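You operate a simulated robot arm through the tools that you are given. There is no shell and no other tool.

The job below is to be done with a simulated robot arm. You get a single attempt, and the scene is never put back.

JOB
Tip the red tub and the red scoop back into the sand tub.
Fine: both back where they stood, empty; sand tub shut. Spill a teaspoon at most, drop nothing, leave nothing switched on.

Only the result counts: the job must be done as asked and must still hold three seconds after the hand-in. Knocking over, shifting, dropping, spilling or breaking anything else fails it.

ROBOT AND FRAMES
A 7-joint arm with a two-finger parallel gripper, fixed in place. Base frame: the origin is at the foot of the arm, x ahead of it, y to its left, z up. Readings come in m, degrees, newtons and seconds.
With the tool pointing down near the work surface it reaches from about 0.42 to 0.9 m from the base axis. Its first joint turns from -143.0 to 143.0 degrees. Payload 3 kg.
The TCP is the grasp point between the finger pads, 0.03 m short of the fingertips. In the tool frame z runs along the fingers and y along their closing line. The gripper opens to 0.094 m. The fingers are 0.028 m wide and 0.01 m thick; the gripper's body (0.05 by 0.096 m) begins 0.055 m behind the TCP.
Orientation is that of the tool frame in the base frame, as [roll, pitch, yaw] about the fixed x, y, z axes, in that order (R = Rz(yaw) Ry(pitch) Rx(roll)). With the fingers straight down and closing along the base's y, the tool's x points along the base's -x, its y along +y and its z along -z.

CONTROLS
- The arm moves only by the tool jog_arm. Its arguments are lists of equal length, an entry for each row: "turn": the turn, a rotation vector about the tool's x, y, z in units of 8 degrees (1.0 is 8 degrees), a list of three; "dp": the shift along the tool's x, y, z in units of 30 mm (1.0 is 30 mm), a list of three; "claw": the closure in counts, from 0 (fully open) to 255 (shut). In form: {"turn": [[ax, ay, az], ...], "dp": [[x, y, z], ...], "claw": [claw, ...]}. A call has 1 to 20 rows; each row shifts and turns the commanded pose from where the row before left it, along the tool's axes as they then stand. A call with a number of a shift or a turn outside -1 to 1 is refused whole. Rows are played at 5 a second. More than 0.05 m and 8.6 degrees between two rows, or a gripper value outside its range, and nothing of the call is played. A pose out of reach is approached as far as the arm can. The call stops where the force on the tool passes 40 N (or 10 N more than at its start, if that is more) or the arm is blocked; 0.2 s more then pass. Each finger travels about 0.072 m/s and halts on what it meets, pressing with about 32 N; the grip force reading is that of the motor and also rises with nothing between the fingers. The clock runs only during rows and for 0.2 s after the last one: add rows that do not move to give the fingers time. The reply holds the time, the measured pose of the TCP, the force on the tool along the base axes, the opening and the grip force, in the units named above and with some noise, with the torque about the TCP (base axes, N m) and any sound that the robot's microphone picked up, and new pictures: "views" is both (left out), scene, wrist or none.
- Cameras (640 x 400 px; columns grow to the right, rows downward): "scene" is fixed at [0.0514, 0.6498, 1.588]; the picture's right is [-0.17, -0.99, 0.00], its down [-0.74, 0.13, -0.66] and it looks along [0.65, -0.11, -0.75] (base axes); focal length 286 px, centre (320, 200). "wrist" rides on the gripper at [0.076, 0.014, -0.103] in the tool frame; the picture's right is [-0.18, 0.98, 0.00], its down [-0.75, -0.14, -0.64] and it looks along [-0.63, -0.12, 0.77] (tool axes); focal length 243 px, centre (320, 200). There is no depth. A picture from a camera that has moved, and an enlarged one, comes with that camera's place and axes in the base frame and with its lens.
- close_up(camera, box): a new picture of the part [left, top, right, bottom] of that camera's present view, enlarged. No time passes.
- close_job(): hands the job in; it is judged then, once.

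Nothing tells you positions but the pictures and the camera data. Unless the task says otherwise, let go and move clear before handing in.

The tools are called as a command line: name --argument value ..., lists and objects as JSON in quotes. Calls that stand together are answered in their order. jog_arm: Moves the arm, as the interface text tells. Its arguments: {"type":"object","properties":{"turn":{"type":"array","items":{"type":"array","items":{"type":"number"}}},"dp":{"type":"array","items":{"type":"array","items":{"type":"number"}}},"claw":{"type":"array","items":{"type":"number"}},"views":{"type":"string","enum":["both","scene","wrist","none"]}},"required":["turn","dp","claw"]} The other tools are called the same way: close_up (camera, box) takes an enlarged picture of a part of a camera's view; close_job () hands the job in.

At the start:

```text
t: 0.0
ee_pos: [0.3229, 0.3137, 1.3135]
tcp_rot: [-179.9, 0.0, 180.0]
force: [-0.1, -0.1, 0.7]
ft_torque: [-0.01, 0.01, 0.0]
grip_width: 0.0938
grip_force: 0.1
```

scene: 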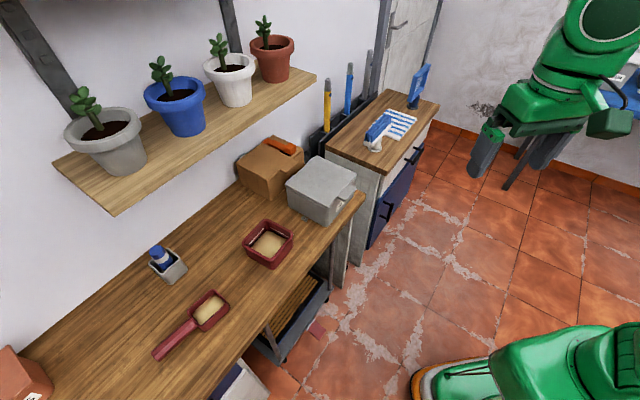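
wrist: 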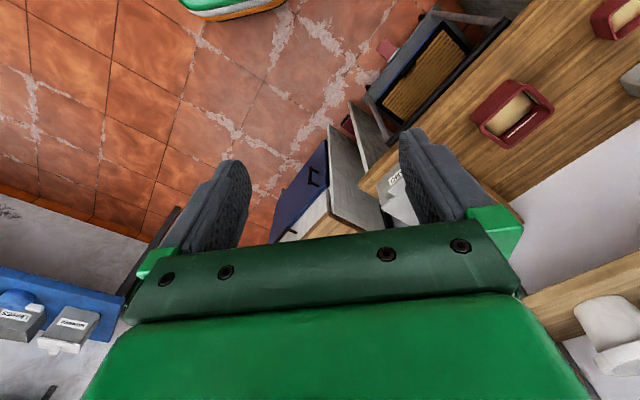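

I see a workbench with a red tub of sand, a red scoop with sand and a grey box with a lid or handle; under the bench something else holds sand-coloured material. I'll take close-ups to identify things before moving.

close_up --camera "scene" --box '[220, 120, 380, 220]'

close_up --camera "scene" --box '[130, 210, 340, 400]'

close_up --camera "wrist" --box '[330, 0, 640, 250]'

close_up --camera "scene" --box '[320, 50, 480, 250]'

close_up --camera "wrist" --box '[0, 200, 160, 400]'

```text
4.00 times, centred on (300, 170) of scene
camera zoom: at [0.0514, 0.6498, 1.588], right [-0.17, -0.99, 0.0], down [-0.74, 0.13, -0.66], along [0.65, -0.11, -0.75], focal length 1142 px, centre (400, 320)
```

zoom: 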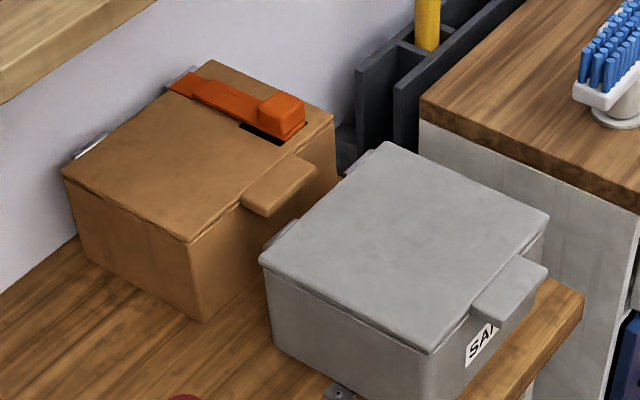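

```text
2.11 times, centred on (235, 305) of scene
camera zoom: at [0.0514, 0.6498, 1.588], right [-0.17, -0.99, 0.0], down [-0.74, 0.13, -0.66], along [0.65, -0.11, -0.75], focal length 601 px, centre (499, -21)
```

zoom: 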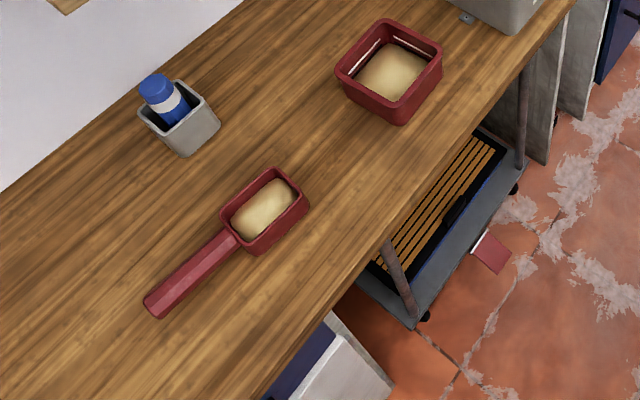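

```text
1.60 times, centred on (485, 125) of wrist
camera zoom: at [0.2457, 0.3278, 1.416], right [0.18, 0.98, 0.0], down [0.75, -0.14, 0.64], along [0.63, -0.12, -0.77], focal length 388 px, centre (56, 320)
```

zoom: 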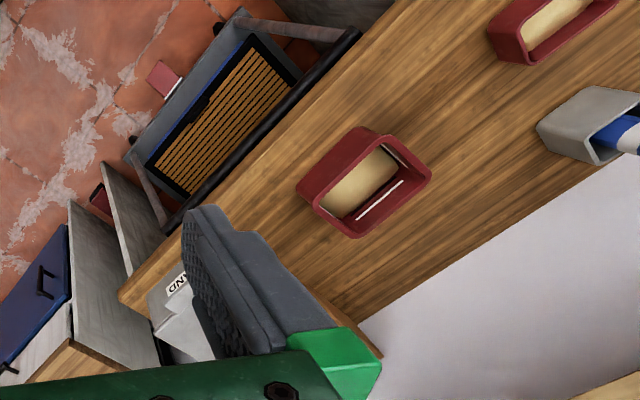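

```text
2.00 times, centred on (400, 150) of scene
camera zoom: at [0.0514, 0.6498, 1.588], right [-0.17, -0.99, 0.0], down [-0.74, 0.13, -0.66], along [0.65, -0.11, -0.75], focal length 571 px, centre (160, 300)
```

zoom: 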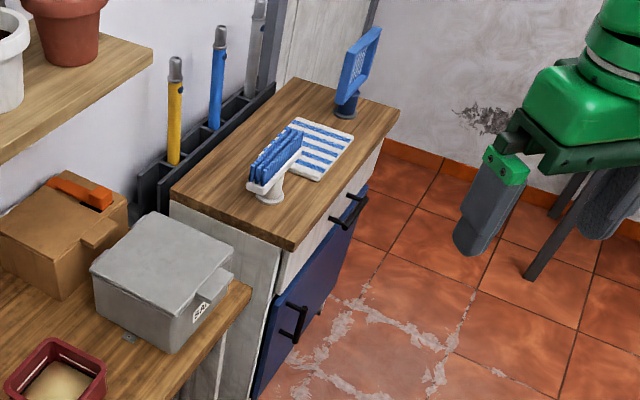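

```text
2.00 times, centred on (80, 300) of wrist
camera zoom: at [0.2457, 0.3278, 1.416], right [0.18, 0.98, 0.0], down [0.75, -0.14, 0.64], along [0.63, -0.12, -0.77], focal length 485 px, centre (800, 0)
```

zoom: 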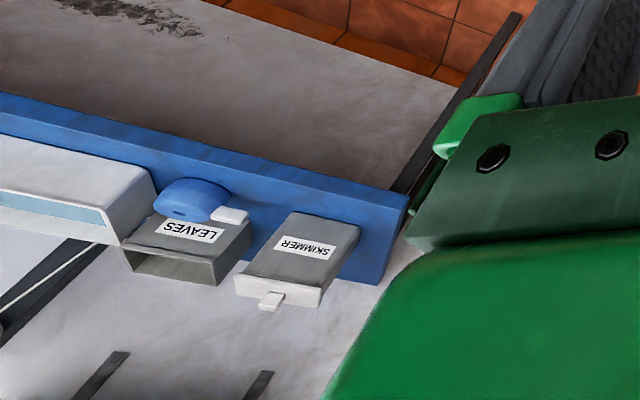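

I see a grey lidded box labelled SAND on a bench that runs about 45° to the base axes, a red tub near (0.54, 0.72), and a red scoop further left at about (0.37, 0.89). Next I'll turn the wrist in place so its camera faces the bench squarely and gives me better measurements.

jog_arm --turn '[[0, 0, -1], [0, 0, -1], [0, 0, -1], [0, 0, -1], [0, 0, -1], [0, 0, -0.6], [0, 0, 0]]' --dp '[[0, 0, 0], [0, 0, 0], [0, 0, 0], [0, 0, 0], [0, 0, 0], [0, 0, 0], [0, 0, 0]]' --claw '[0, 0, 0, 0, 0, 0, 0]'

```text
t: 1.6
ee_pos: [0.3235, 0.3128, 1.313]
tcp_rot: [180.0, -0.1, -135.1]
force: [0.4, -0.2, 0.3]
ft_torque: [0.01, -0.01, -0.02]
grip_width: 0.0942
grip_force: 0.0
camera wrist: at [0.2582, 0.2703, 1.4159], right [-0.56, 0.83, 0.0], down [0.63, 0.43, 0.64], along [0.53, 0.36, -0.77], focal length 243 px, centre (320, 200)
```

scene: 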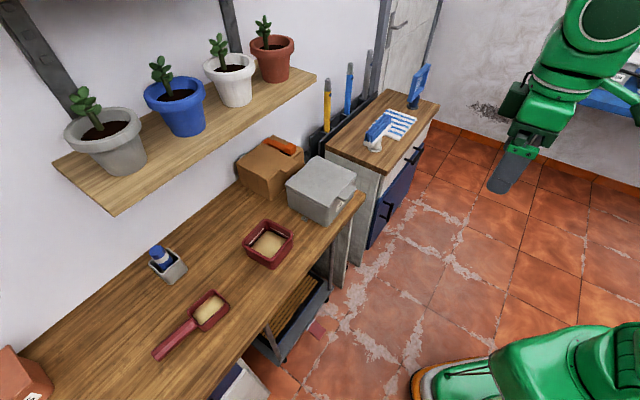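
wrist: 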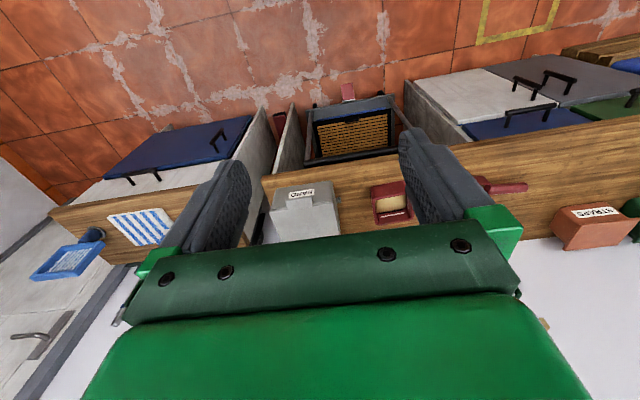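

The bench front is now square to the wrist view, with the SAND box, tub and scoop in a row along it. I'll zoom in to measure them.

close_up --camera "wrist" --box '[230, 150, 430, 250]'

close_up --camera "wrist" --box '[360, 100, 560, 240]'

close_up --camera "scene" --box '[225, 205, 315, 285]'

close_up --camera "scene" --box '[140, 270, 250, 370]'

close_up --camera "scene" --box '[280, 145, 370, 235]'

```text
3.20 times, centred on (330, 200) of wrist
camera zoom: at [0.2582, 0.2703, 1.4159], right [-0.56, 0.83, 0.0], down [0.63, 0.43, 0.64], along [0.53, 0.36, -0.77], focal length 776 px, centre (288, 200)
```

zoom: 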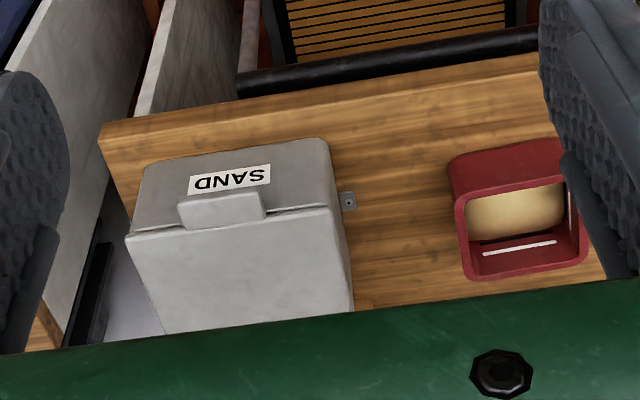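

```text
2.86 times, centred on (460, 170) of wrist
camera zoom: at [0.2582, 0.2703, 1.4159], right [-0.56, 0.83, 0.0], down [0.63, 0.43, 0.64], along [0.53, 0.36, -0.77], focal length 693 px, centre (-80, 286)
```

zoom: 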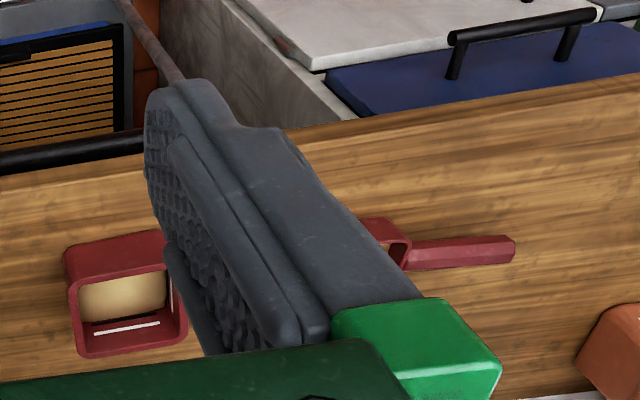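

```text
5.00 times, centred on (270, 245) of scene
camera zoom: at [0.0514, 0.6498, 1.588], right [-0.17, -0.99, 0.0], down [-0.74, 0.13, -0.66], along [0.65, -0.11, -0.75], focal length 1428 px, centre (570, -25)
```

zoom: 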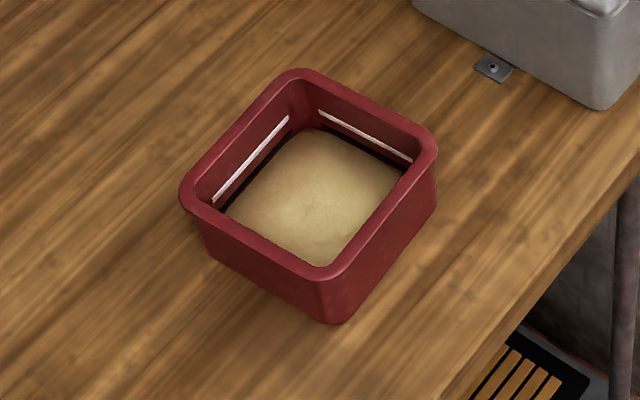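

```text
4.00 times, centred on (195, 320) of scene
camera zoom: at [0.0514, 0.6498, 1.588], right [-0.17, -0.99, 0.0], down [-0.74, 0.13, -0.66], along [0.65, -0.11, -0.75], focal length 1142 px, centre (820, -280)
```

zoom: 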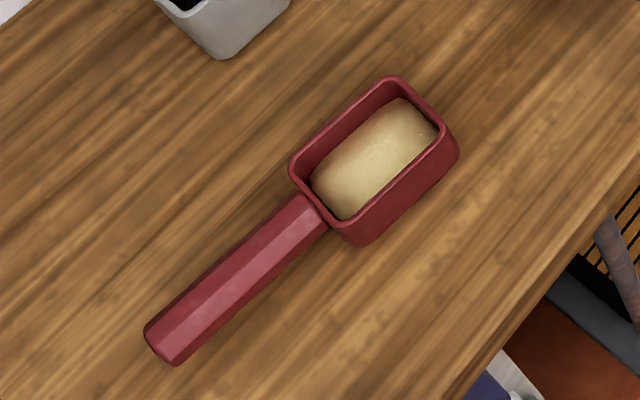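

```text
4.44 times, centred on (325, 190) of scene
camera zoom: at [0.0514, 0.6498, 1.588], right [-0.17, -0.99, 0.0], down [-0.74, 0.13, -0.66], along [0.65, -0.11, -0.75], focal length 1270 px, centre (298, 244)
```

zoom: 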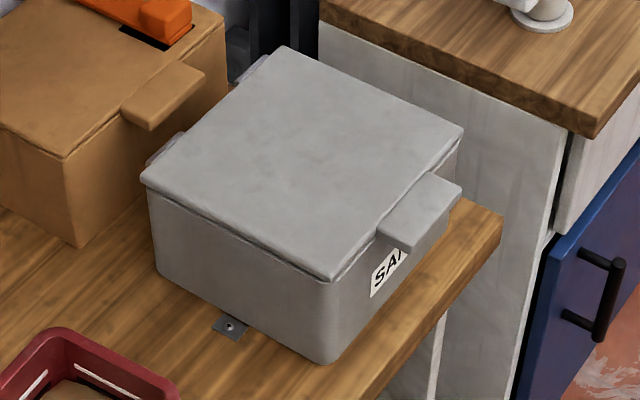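

Triangulating puts the SAND box lid at about z 0.925, hinged on the wall side with its tab at the front. The tub rim is at about z 0.88 and the scoop lies further left. I'll move out a little and pitch the fingers outward to check reachability and get a better view.

jog_arm --turn '[[0, 0, 0], [0, 0, 0], [0, 0, 0], [0, -1, 0], [0, -1, 0], [0, -1, 0], [0, -1, 0], [0, 0, 0]]' --dp '[[-1, 0.5, 0.5], [-1, 0.5, 0.5], [-1, 0.5, 0.5], [0, 0, 0], [0, 0, 0], [0, 0, 0], [0, 0, 0], [0, 0, 0]]' --claw '[0, 0, 0, 0, 0, 0, 0, 0]'

```text
t: 3.4
ee_pos: [0.3551, 0.4095, 1.2705]
tcp_rot: [-179.9, 32.1, -135.2]
force: [0.8, 0.7, 0.0]
ft_torque: [0.0, -0.01, 0.06]
grip_width: 0.0942
grip_force: 0.0
camera wrist: at [0.2599, 0.335, 1.3154], right [-0.58, 0.81, 0.1], down [0.31, 0.11, 0.94], along [0.75, 0.58, -0.31], focal length 243 px, centre (320, 200)
```

scene: 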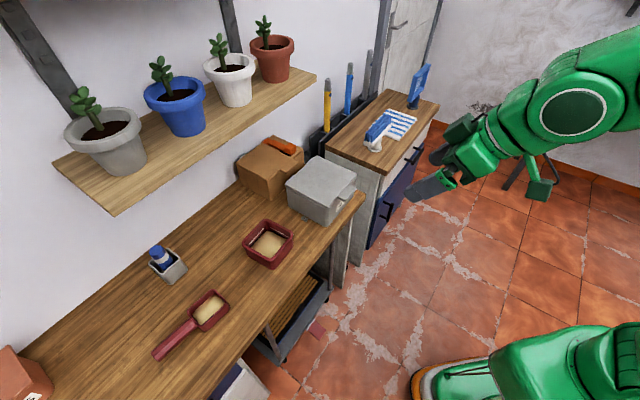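
wrist: 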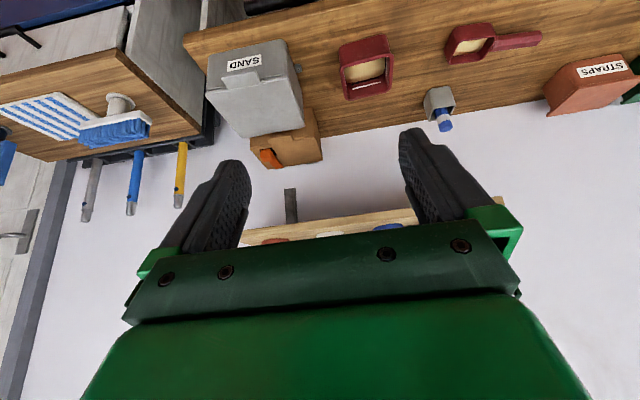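

This view shows the whole bench, upside down: the SAND box with a brown box behind it against the wall, the red tub, the scoop, and a grey holder with a blue bottle. I'll zoom in for accurate measurements.

close_up --camera "wrist" --box '[180, 20, 340, 180]'

close_up --camera "wrist" --box '[320, 10, 560, 140]'

```text
2.50 times, centred on (260, 100) of wrist
camera zoom: at [0.2599, 0.335, 1.3154], right [-0.58, 0.81, 0.1], down [0.31, 0.11, 0.94], along [0.75, 0.58, -0.31], focal length 606 px, centre (470, 450)
```

zoom: 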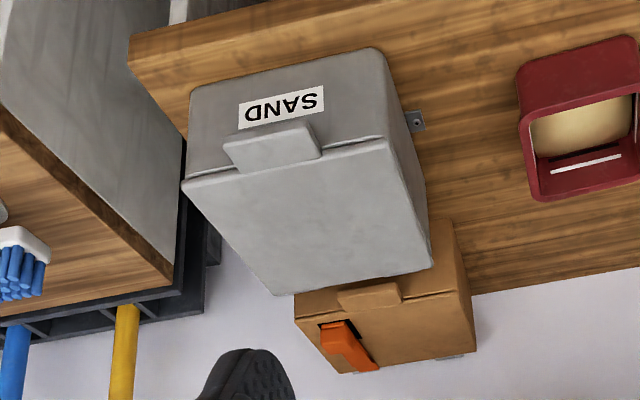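

```text
2.67 times, centred on (440, 75) of wrist
camera zoom: at [0.2599, 0.335, 1.3154], right [-0.58, 0.81, 0.1], down [0.31, 0.11, 0.94], along [0.75, 0.58, -0.31], focal length 647 px, centre (0, 533)
```

zoom: 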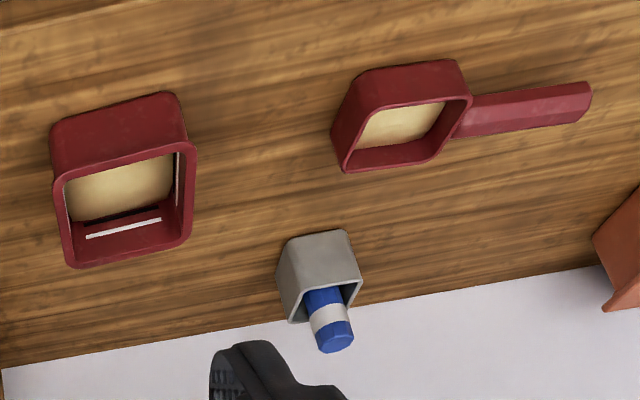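

The measurements agree: bench top about z 0.83, tub rim 0.88 and about 0.118 m wide (too wide to span, so I'd pinch a wall), scoop rim 0.866, handle centre about z 0.848 running left. Before touching anything I'll test with an empty hand whether the arm can pitch outward over the SAND box for the pour.

jog_arm --turn '[[0, 0, 0], [0, 0, 0], [0, 0, 0], [0, 0, 0], [0, 0, 0], [0, 0, 0], [0, 0, 0], [0, 0, 0], [0, 0, 0], [0, 0, 0], [0, 0, 0], [0, 0, 0], [0, -1, 0], [0, -1, 0], [0, -1, 0], [0, -1, 0], [0, -1, 0], [0, -1, 0], [0, -1, 0], [0, 0, 0]]' --dp '[[-0.436, -0.274, 0.928], [-0.436, -0.274, 0.928], [-0.436, -0.274, 0.928], [-0.436, -0.274, 0.928], [-0.436, -0.274, 0.928], [-0.436, -0.274, 0.928], [-0.436, -0.274, 0.928], [-0.436, -0.274, 0.928], [-0.436, -0.274, 0.928], [-0.436, -0.274, 0.928], [-0.436, -0.274, 0.928], [-0.436, -0.274, 0.928], [0, 0, 0], [0, 0, 0], [0, 0, 0], [0, 0, 0], [0, 0, 0], [0, 0, 0], [0, 0, 0], [0, 0, 0]]' --claw '[0, 0, 0, 0, 0, 0, 0, 0, 0, 0, 0, 0, 0, 0, 0, 0, 0, 0, 0, 0]'

```text
t: 7.6
ee_pos: [0.6446, 0.5567, 1.0688]
tcp_rot: [-178.3, 88.1, -133.5]
force: [1.0, 1.4, 0.1]
ft_torque: [0.0, 0.01, -0.01]
grip_width: 0.0939
grip_force: 0.1
camera wrist: at [0.5593, 0.4926, 0.9966], right [-0.69, 0.7, 0.18], down [-0.34, -0.53, 0.77], along [0.64, 0.47, 0.61], focal length 243 px, centre (320, 200)
```

scene: 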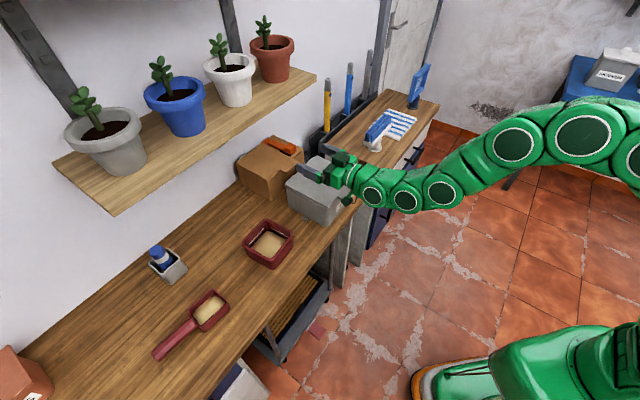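
wrist: 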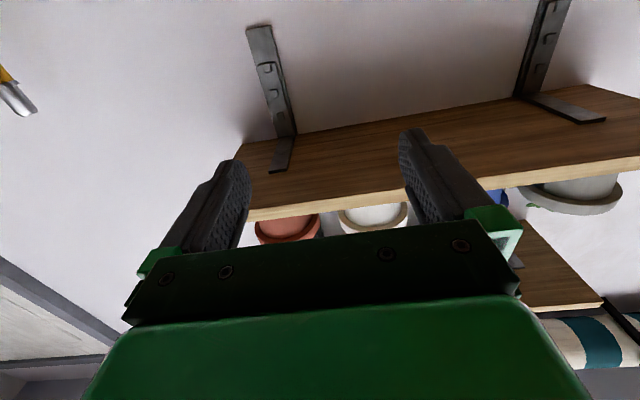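

Horizontal outward works fine. I'll continue pitching to see how far past horizontal the arm can go here.

jog_arm --turn '[[0, -1, 0], [0, -1, 0], [0, -1, 0], [0, -1, 0], [0, -1, 0], [0, -1, 0], [0, 0, 0]]' --dp '[[0, 0, 0], [0, 0, 0], [0, 0, 0], [0, 0, 0], [0, 0, 0], [0, 0, 0], [0, 0, 0]]' --claw '[0, 0, 0, 0, 0, 0, 0]'

```text
t: 8.5
ee_pos: [0.6439, 0.5557, 1.0678]
tcp_rot: [0.1, 65.0, 44.9]
force: [-56.9, -60.0, 34.7]
ft_torque: [-9.49, 9.63, 0.92]
grip_width: 0.0938
grip_force: 0.0
stopped in row 4: the force on the tool passed its limit at 136 N (the readings are from after the stop); the commanded pose is now the measured one
camera wrist: at [0.5896, 0.5229, 0.9559], right [-0.75, 0.64, 0.17], down [-0.54, -0.73, 0.41], along [0.39, 0.22, 0.9], focal length 243 px, centre (320, 200)
```

scene: 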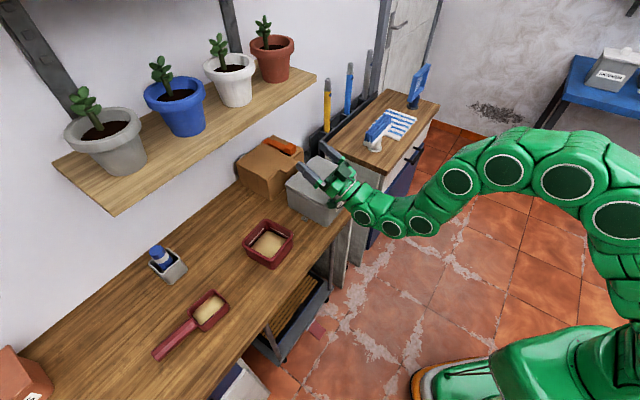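
wrist: 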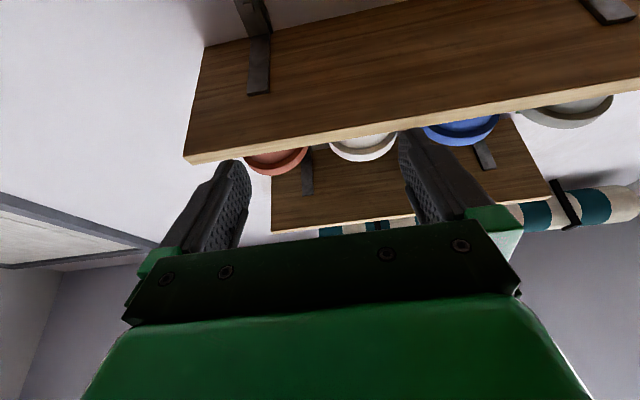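

The hand's underside met the box's front edge at about 112° of pitch because I was too low. I'll back off straight away, up and toward the robot.

jog_arm --turn '[[0, 0, 0], [0, 0, 0], [0, 0, 0], [0, 0, 0], [0, 0, 0]]' --dp '[[-0.66, 0, -0.24], [-0.66, 0, -0.24], [-0.9, 0, 0.0], [-0.9, 0, 0.0], [0, 0, 0]]' --claw '[0, 0, 0, 0, 0]'

close_up --camera "scene" --box '[220, 110, 440, 260]'

```text
t: 9.7
ee_pos: [0.6075, 0.5198, 1.1475]
tcp_rot: [-0.1, 65.0, 44.9]
force: [-0.5, 0.0, -0.4]
ft_torque: [0.0, 0.03, -0.02]
grip_width: 0.0939
grip_force: 0.1
camera wrist: at [0.5532, 0.487, 1.0349], right [-0.75, 0.64, 0.17], down [-0.54, -0.73, 0.41], along [0.39, 0.22, 0.9], focal length 243 px, centre (320, 200)
```

scene: 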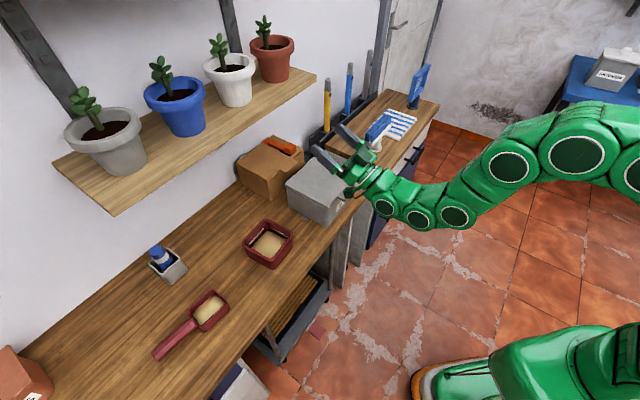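
wrist: 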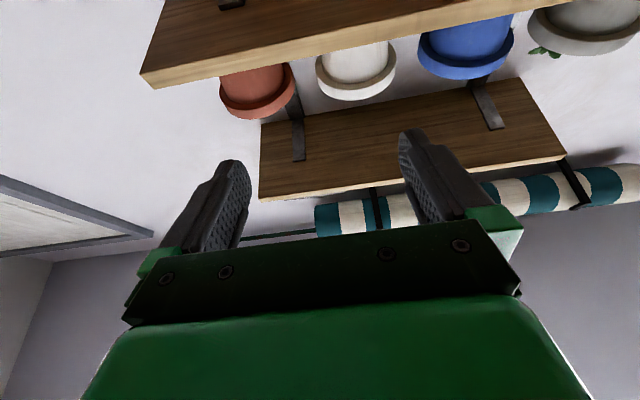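

```text
2.67 times, centred on (330, 185) of scene
camera zoom: at [0.0514, 0.6498, 1.588], right [-0.17, -0.99, 0.0], down [-0.74, 0.13, -0.66], along [0.65, -0.11, -0.75], focal length 762 px, centre (293, 240)
```

zoom: 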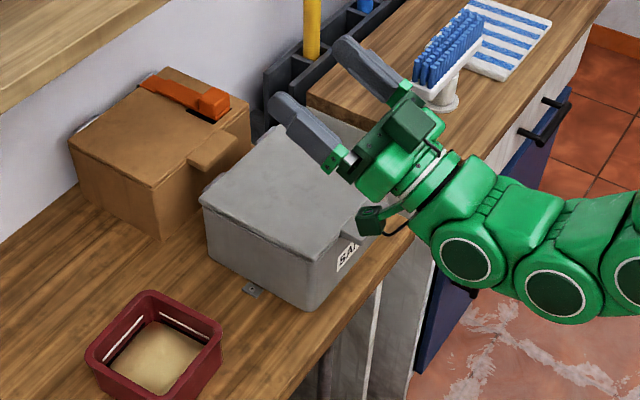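

Nothing on the bench moved; the wrist camera pod hanging below the hand is what touched. A half-turn of the wrist would put the pod on top when the fingers point outward, so I'll retreat, level off and test that roll.

jog_arm --turn '[[0, 0, 0], [0, 0, 0], [0, 1, 0], [0, 1, 0], [0, 1, 0], [0, 1, 0], [0, 1, 0], [0, 0, 0]]' --dp '[[-0.3, 0, -0.9], [-0.3, 0, -0.9], [-0.3, 0, -0.9], [0, 0, 0], [0, 0, 0], [0, 0, 0], [0, 0, 0], [0, 0, 0]]' --claw '[0, 0, 0, 0, 0, 0, 0, 0]' --views "none"

jog_arm --turn '[[0, 0, 1], [0, 0, 1], [0, 0, 1], [0, 0, 1], [0, 0, 1], [0, 0, 1], [0, 0, 1], [0, 0, 1], [0, 0, 1], [0, 0, 1], [0, 0, 1], [0, 0, 0]]' --dp '[[0, 0, 0], [0, 0, 0], [0, 0, 0], [0, 0, 0], [0, 0, 0], [0, 0, 0], [0, 0, 0], [0, 0, 0], [0, 0, 0], [0, 0, 0], [0, 0, 0], [0, 0, 0]]' --claw '[0, 0, 0, 0, 0, 0, 0, 0, 0, 0, 0, 0]'

```text
t: 11.5
ee_pos: [0.5604, 0.4735, 1.1395]
tcp_rot: [179.9, 80.3, -135.3]
force: [0.0, -0.6, 0.2]
ft_torque: [0.0, 0.03, -0.01]
grip_width: 0.0943
grip_force: 0.0
out of reach, approached as far as the arm can: row 3
```

```text
t: 14.1
ee_pos: [0.5612, 0.4739, 1.1382]
tcp_rot: [99.6, 1.9, 135.1]
force: [-0.2, -0.2, 0.2]
ft_torque: [-0.03, -0.02, 0.0]
grip_width: 0.0937
grip_force: 0.2
camera wrist: at [0.435, 0.4585, 1.1673], right [0.22, 0.01, 0.97], down [0.07, -1.0, -0.01], along [0.97, 0.07, -0.22], focal length 243 px, centre (320, 200)
```

scene: 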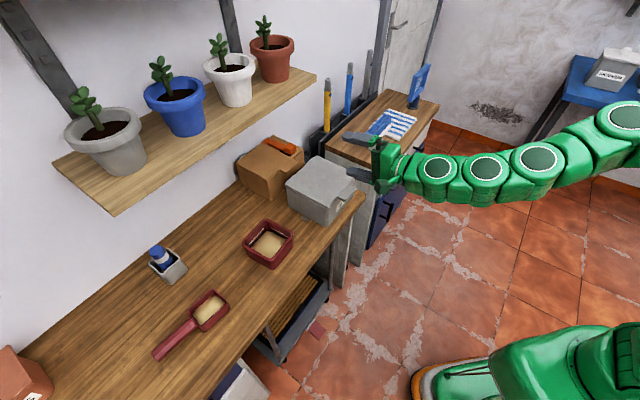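
wrist: 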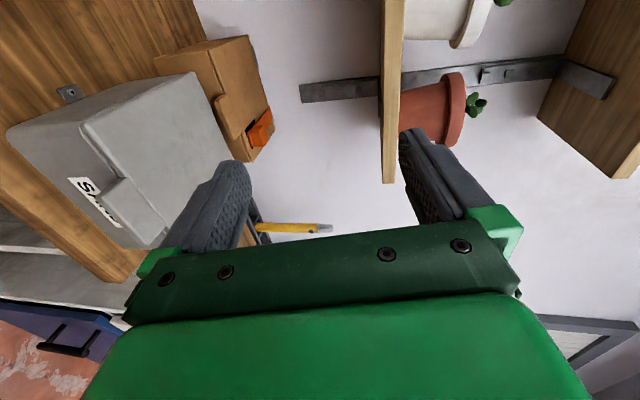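

A quarter roll went fine. I'll continue to the full half turn.

jog_arm --turn '[[0, 0, 1], [0, 0, 1], [0, 0, 1], [0, 0, 1], [0, 0, 1], [0, 0, 1], [0, 0, 1], [0, 0, 1], [0, 0, 1], [0, 0, 1], [0, 0, 1], [0, 0, 0.5], [0, 0, 0]]' --dp '[[0, 0, 0], [0, 0, 0], [0, 0, 0], [0, 0, 0], [0, 0, 0], [0, 0, 0], [0, 0, 0], [0, 0, 0], [0, 0, 0], [0, 0, 0], [0, 0, 0], [0, 0, 0], [0, 0, 0]]' --claw '[0, 0, 0, 0, 0, 0, 0, 0, 0, 0, 0, 0, 0]'

```text
t: 16.9
ee_pos: [0.5617, 0.4742, 1.1395]
tcp_rot: [-179.5, -80.3, 44.3]
force: [0.0, -0.1, 0.4]
ft_torque: [0.01, 0.03, -0.02]
grip_width: 0.094
grip_force: 0.0
camera wrist: at [0.5071, 0.4014, 1.2309], right [0.67, -0.72, -0.18], down [-0.64, -0.43, -0.64], along [0.38, 0.54, -0.75], focal length 243 px, centre (320, 200)
```

scene: 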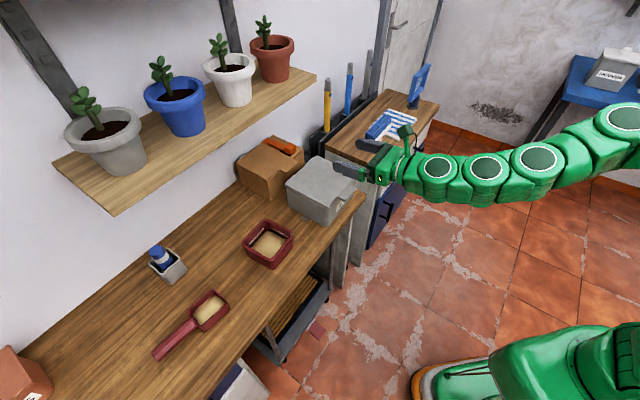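
wrist: 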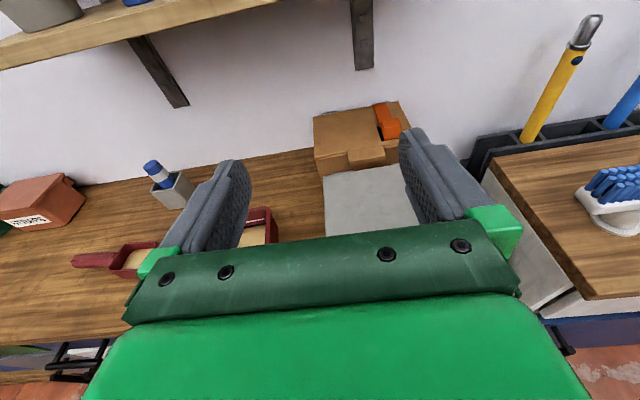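

The camera is now on top with an upright view. Next I'll test the pour pitch over the box, higher this time for safe clearance.

jog_arm --turn '[[0, 0, 0], [0, 0, 0], [0, 0, 0], [0, 0, 0], [0, 0, 0], [0, 1, 0], [0, 1, 0], [0, 1, 0], [0, 1, 0], [0, 1, 0], [0, 1, 0], [0, 1, 0], [0, 0, 0]]' --dp '[[0.162, 0, 0.92], [0.162, 0, 0.92], [0.162, 0, 0.92], [0.162, 0, 0.92], [0.162, 0, 0.92], [0, 0, 0], [0, 0, 0], [0, 0, 0], [0, 0, 0], [0, 0, 0], [0, 0, 0], [0, 0, 0], [0, 0, 0]]' --claw '[0, 0, 0, 0, 0, 0, 0, 0, 0, 0, 0, 0, 0]'

close_up --camera "scene" --box '[220, 110, 440, 260]'

```text
t: 19.7
ee_pos: [0.6599, 0.5711, 1.1389]
tcp_rot: [0.0, -43.6, -135.3]
force: [0.6, -0.6, -0.5]
ft_torque: [-0.04, 0.0, 0.0]
grip_width: 0.0941
grip_force: 0.0
camera wrist: at [0.5798, 0.4731, 1.1182], right [0.79, -0.6, -0.13], down [-0.03, 0.17, -0.98], along [0.62, 0.78, 0.12], focal length 243 px, centre (320, 200)
```

scene: 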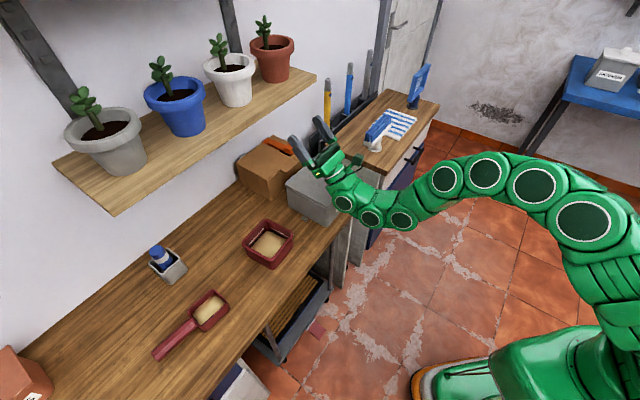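
wrist: 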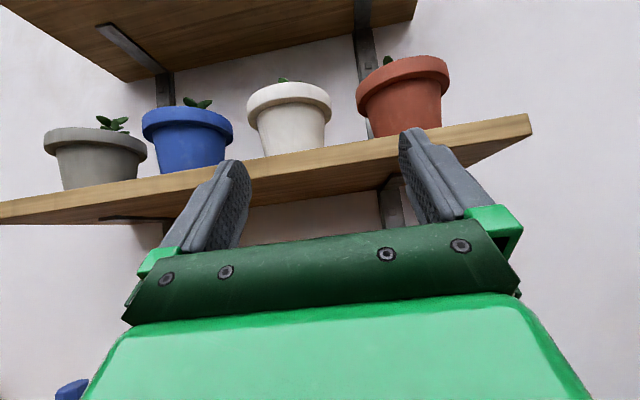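

```text
2.67 times, centred on (330, 185) of scene
camera zoom: at [0.0514, 0.6498, 1.588], right [-0.17, -0.99, 0.0], down [-0.74, 0.13, -0.66], along [0.65, -0.11, -0.75], focal length 762 px, centre (293, 240)
```

zoom: 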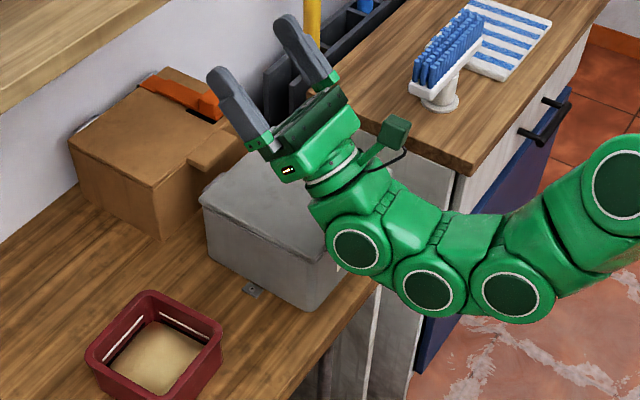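

The 136° pour pitch is reachable with the camera on top. Now the lid: I'll close the fingers, level the hand, back off, and line up in front of and below the lid tab (tab front at N≈0.757, E≈-0.122, top z≈0.92) so I can lift it from underneath.

jog_arm --turn '[[0, -1, 0], [0, -1, 0], [0, -1, 0], [0, -1, 0], [0, -1, 0], [0, -0.8, 0], [0, 0, 0], [0, 0, 0], [0, 0, 0], [0, 0, 0], [0, 0, 0], [0, 0, 0], [0, 0, 0]]' --dp '[[0, 0, 0], [0, 0, 0], [0, 0, 0], [0, 0, 0], [0, 0, 0], [0, 0, 0], [0, 0.33, -0.95], [0, 0.33, -0.95], [0, 0.33, -0.95], [0, 0.33, -0.95], [0, 0.33, -0.95], [0, 0.33, -0.95], [0, 0, 0]]' --claw '[255, 255, 255, 255, 255, 255, 255, 255, 255, 255, 255, 255, 255]'

```text
t: 22.5
ee_pos: [0.5811, 0.4084, 1.1415]
tcp_rot: [-49.3, -90.0, -85.8]
force: [0.4, 0.0, 0.0]
ft_torque: [-0.02, 0.01, -0.03]
grip_width: 0.0003
grip_force: 31.8
camera wrist: at [0.5172, 0.3269, 1.218], right [0.69, -0.7, -0.18], down [-0.56, -0.35, -0.75], along [0.46, 0.62, -0.63], focal length 243 px, centre (320, 200)
```

scene: 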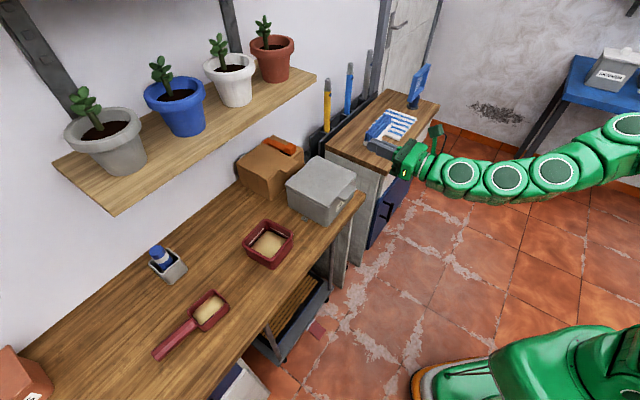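
wrist: 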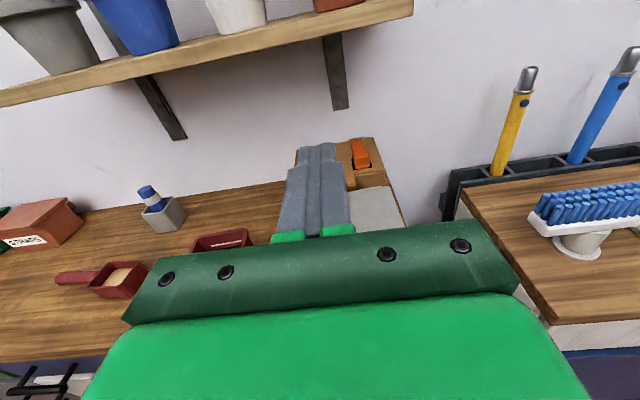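

I'm at N=0.70, E=-0.122, pointing level outward. I'll descend in front of the tab to just below it.

jog_arm --turn '[[0, 0, 0], [0, 0, 0], [0, 0, 0], [0, 0, 0], [0, 0, 0], [0, 0, 0], [0, 0, 0], [0, 0, 0], [0, 0, 0], [0, 0, 0]]' --dp '[[-0.99, 0, 0], [-0.99, 0, 0], [-0.99, 0, 0], [-0.99, 0, 0], [-0.99, 0, 0], [-0.99, 0, 0], [-0.99, 0, 0], [-0.99, 0, 0], [-0.99, 0, 0], [0, 0, 0]]' --claw '[255, 255, 255, 255, 255, 255, 255, 255, 255, 255]'

close_up --camera "wrist" --box '[220, 60, 480, 260]'

close_up --camera "scene" --box '[280, 120, 460, 250]'

```text
t: 24.7
ee_pos: [0.589, 0.4195, 0.8806]
tcp_rot: [51.4, -89.9, 173.4]
force: [0.1, -0.6, 0.1]
ft_torque: [0.01, 0.01, 0.0]
grip_width: 0.0
grip_force: 32.6
out of reach, approached as far as the arm can: row 2, 3
camera wrist: at [0.525, 0.3368, 0.9563], right [0.69, -0.7, -0.18], down [-0.56, -0.35, -0.75], along [0.46, 0.62, -0.63], focal length 243 px, centre (320, 200)
```

scene: 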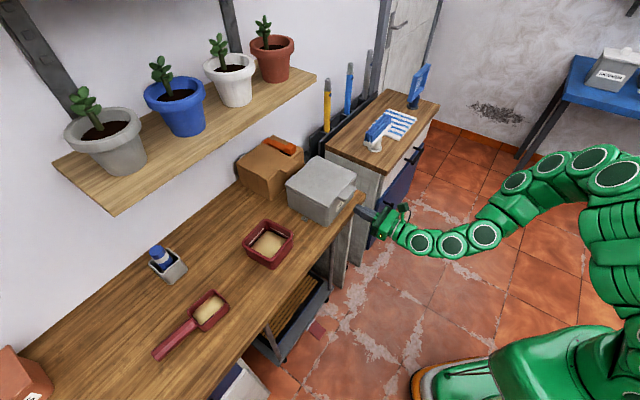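
wrist: 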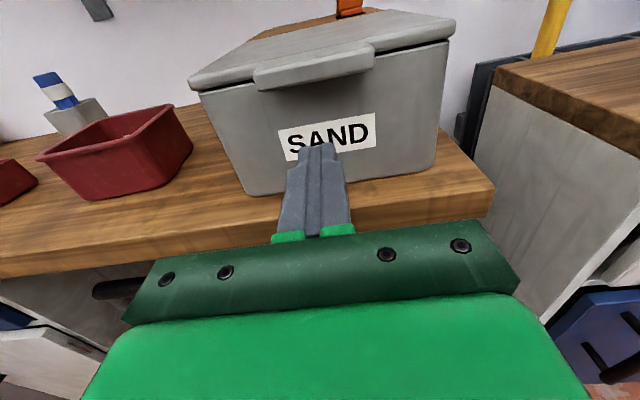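

```text
2.00 times, centred on (350, 160) of wrist
camera zoom: at [0.525, 0.3368, 0.9563], right [0.69, -0.7, -0.18], down [-0.56, -0.35, -0.75], along [0.46, 0.62, -0.63], focal length 485 px, centre (260, 280)
```

zoom: 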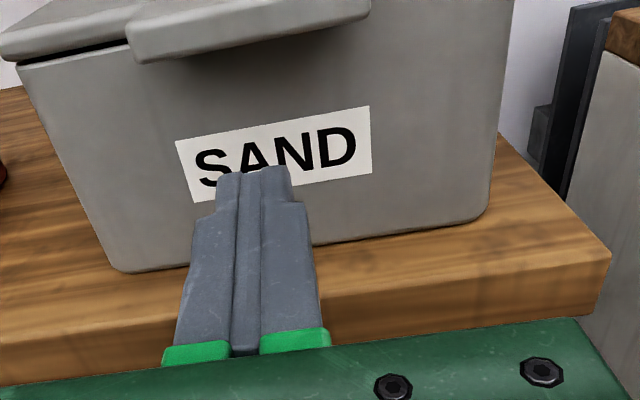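

```text
3.08 times, centred on (370, 185) of scene
camera zoom: at [0.0514, 0.6498, 1.588], right [-0.17, -0.99, 0.0], down [-0.74, 0.13, -0.66], along [0.65, -0.11, -0.75], focal length 879 px, centre (166, 246)
```

zoom: 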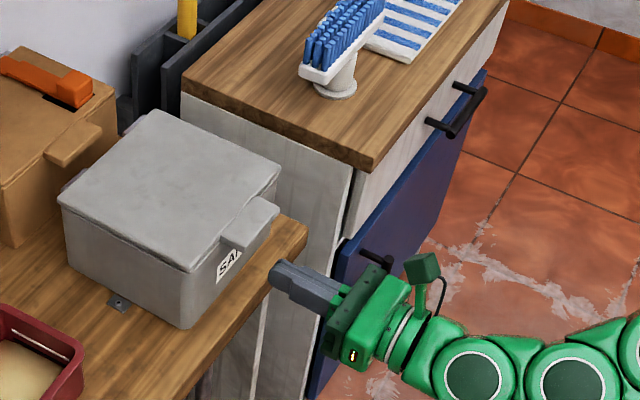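

The box front is clearly visible: the tab spans about z 0.922–0.932, and the finger is below it at z≈0.88. I'll slide under the tab and start lifting along the lid's arc, watching the force.

jog_arm --turn '[[0, 0, 0], [0, 0, 0], [0, 0, 0], [0, 0, 0], [0, 0, 0], [0, 0, 0]]' --dp '[[0, 0, 0.667], [0, 0, 0.667], [0.91, 0, 0], [0.767, 0, 0.133], [0.767, 0, 0.133], [0, 0, 0]]' --claw '[255, 255, 255, 255, 255, 255]'

close_up --camera "wrist" --box '[160, 0, 480, 260]'

close_up --camera "scene" --box '[260, 110, 440, 240]'

```text
t: 26.1
ee_pos: [0.6215, 0.4526, 0.9536]
tcp_rot: [-161.1, -89.9, 25.8]
force: [0.0, 0.7, 0.7]
ft_torque: [0.03, 0.04, -0.01]
grip_width: 0.0
grip_force: 32.5
camera wrist: at [0.5574, 0.3712, 1.0296], right [0.69, -0.7, -0.18], down [-0.56, -0.35, -0.75], along [0.46, 0.62, -0.63], focal length 243 px, centre (320, 200)
```

scene: 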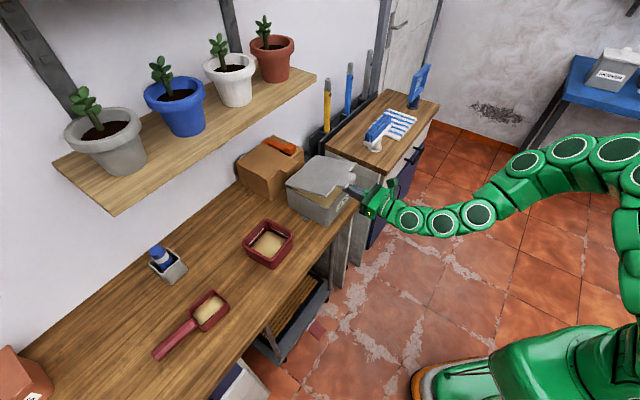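
wrist: 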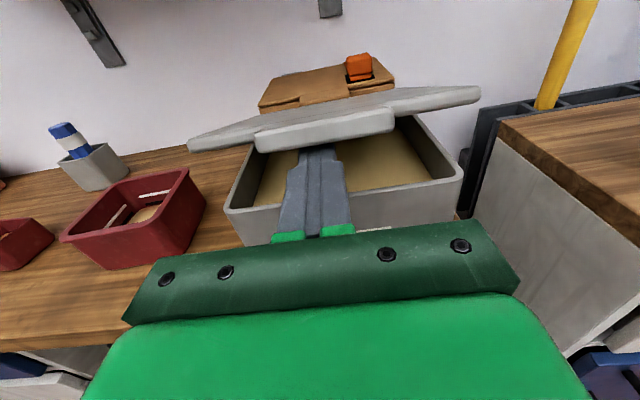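

```text
1.54 times, centred on (320, 130) of wrist
camera zoom: at [0.5574, 0.3712, 1.0296], right [0.69, -0.7, -0.18], down [-0.56, -0.35, -0.75], along [0.46, 0.62, -0.63], focal length 373 px, centre (320, 308)
```

zoom: 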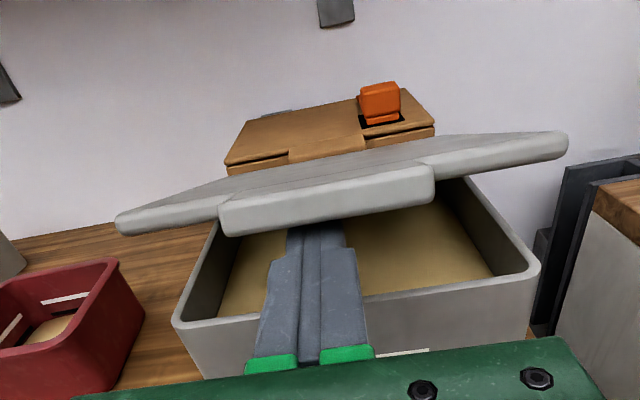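

```text
3.08 times, centred on (350, 175) of scene
camera zoom: at [0.0514, 0.6498, 1.588], right [-0.17, -0.99, 0.0], down [-0.74, 0.13, -0.66], along [0.65, -0.11, -0.75], focal length 879 px, centre (228, 277)
```

zoom: 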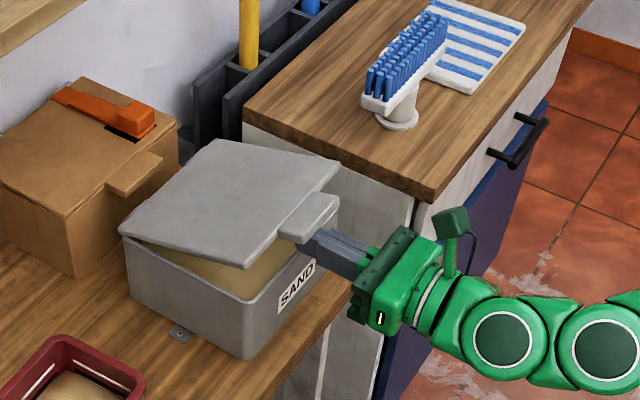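

The lid lifts easily; the opening shows sand inside and it's hinged at the back. I'll continue along the arc to roughly 75°.

jog_arm --turn '[[0, 0, 0], [0, 0, 0], [0, 0, 0], [0, 0, 0], [0, 0, 0], [0, 0, 0], [0, 0, 0], [0, 0, 0], [0, 0, 0]]' --dp '[[0.7, 0, 0.358], [0.7, 0, 0.358], [0.54, 0, 0.533], [0.54, 0, 0.533], [0.383, 0, 0.625], [0.383, 0, 0.625], [0.19, 0, 0.685], [0.19, 0, 0.685], [0, 0, 0]]' --claw '[255, 255, 255, 255, 255, 255, 255, 255, 255]'

close_up --camera "scene" --box '[240, 90, 420, 220]'

```text
t: 28.1
ee_pos: [0.7178, 0.547, 1.0625]
tcp_rot: [-150.2, -89.8, 15.1]
force: [-0.7, -0.2, 0.5]
ft_torque: [0.03, -0.03, 0.01]
grip_width: 0.0
grip_force: 31.9
camera wrist: at [0.6538, 0.4659, 1.1397], right [0.69, -0.7, -0.19], down [-0.56, -0.35, -0.75], along [0.46, 0.62, -0.63], focal length 243 px, centre (320, 200)
```

scene: 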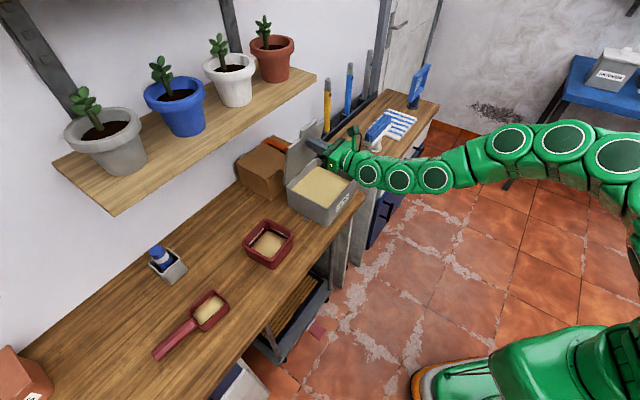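
wrist: 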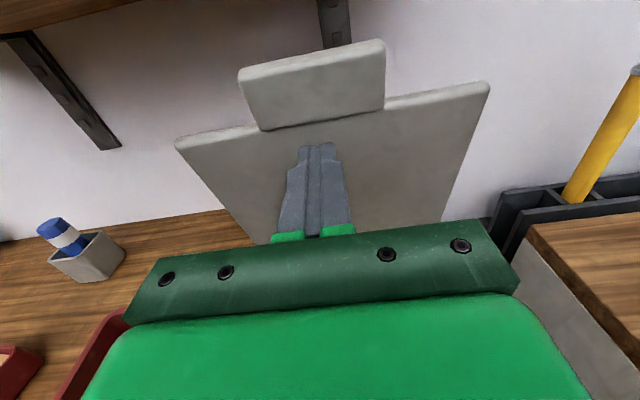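

```text
3.08 times, centred on (330, 155) of scene
camera zoom: at [0.0514, 0.6498, 1.588], right [-0.17, -0.99, 0.0], down [-0.74, 0.13, -0.66], along [0.65, -0.11, -0.75], focal length 879 px, centre (289, 338)
```

zoom: 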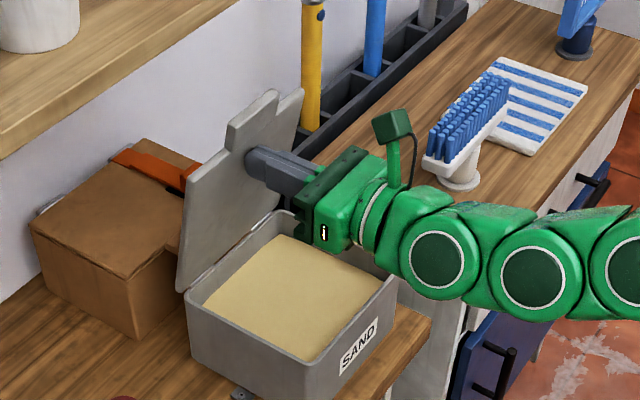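

The lid is near 75–80° with a wide opening. I'll push it gently past vertical and check whether it rests there.

jog_arm --turn '[[0, 0, 0], [0, 0, 0], [0, 0, 0], [0, 0, 0], [0, 0, 0]]' --dp '[[0.05, 0, 0.5], [0, 0, 0.5], [0, 0, 0.5], [0, 0, 0.5], [0, 0, 0]]' --claw '[255, 255, 255, 255, 255]'

close_up --camera "scene" --box '[240, 90, 420, 220]'

```text
t: 29.3
ee_pos: [0.7595, 0.5884, 1.0625]
tcp_rot: [-137.6, -89.9, 2.4]
force: [0.2, -0.9, -0.2]
ft_torque: [-0.01, 0.03, 0.01]
grip_width: 0.0
grip_force: 32.1
camera wrist: at [0.6964, 0.5061, 1.14], right [0.69, -0.7, -0.18], down [-0.56, -0.35, -0.75], along [0.46, 0.62, -0.63], focal length 243 px, centre (320, 200)
```

scene: 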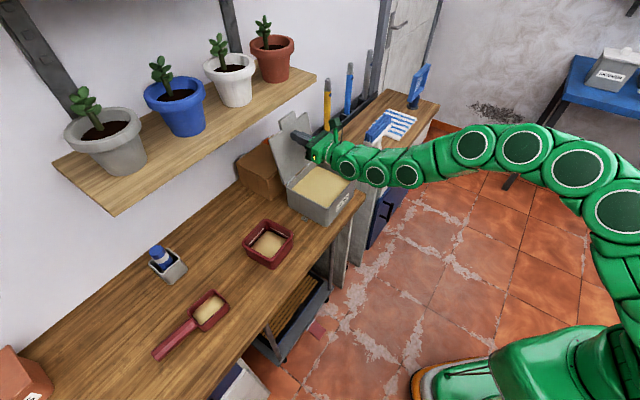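
wrist: 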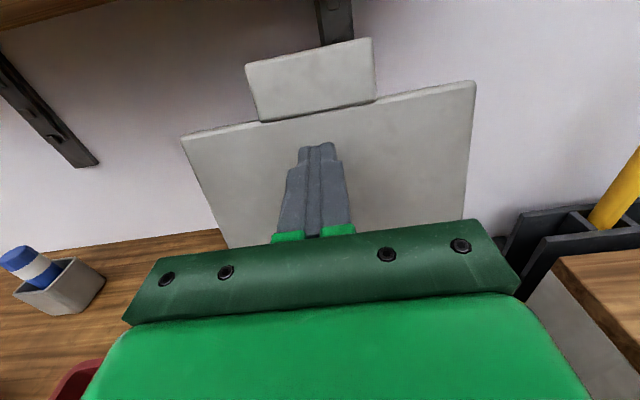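

```text
3.08 times, centred on (330, 155) of scene
camera zoom: at [0.0514, 0.6498, 1.588], right [-0.17, -0.99, 0.0], down [-0.74, 0.13, -0.66], along [0.65, -0.11, -0.75], focal length 879 px, centre (289, 338)
```

zoom: 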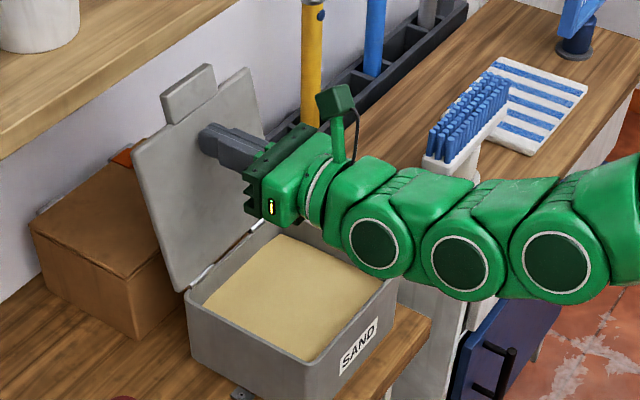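

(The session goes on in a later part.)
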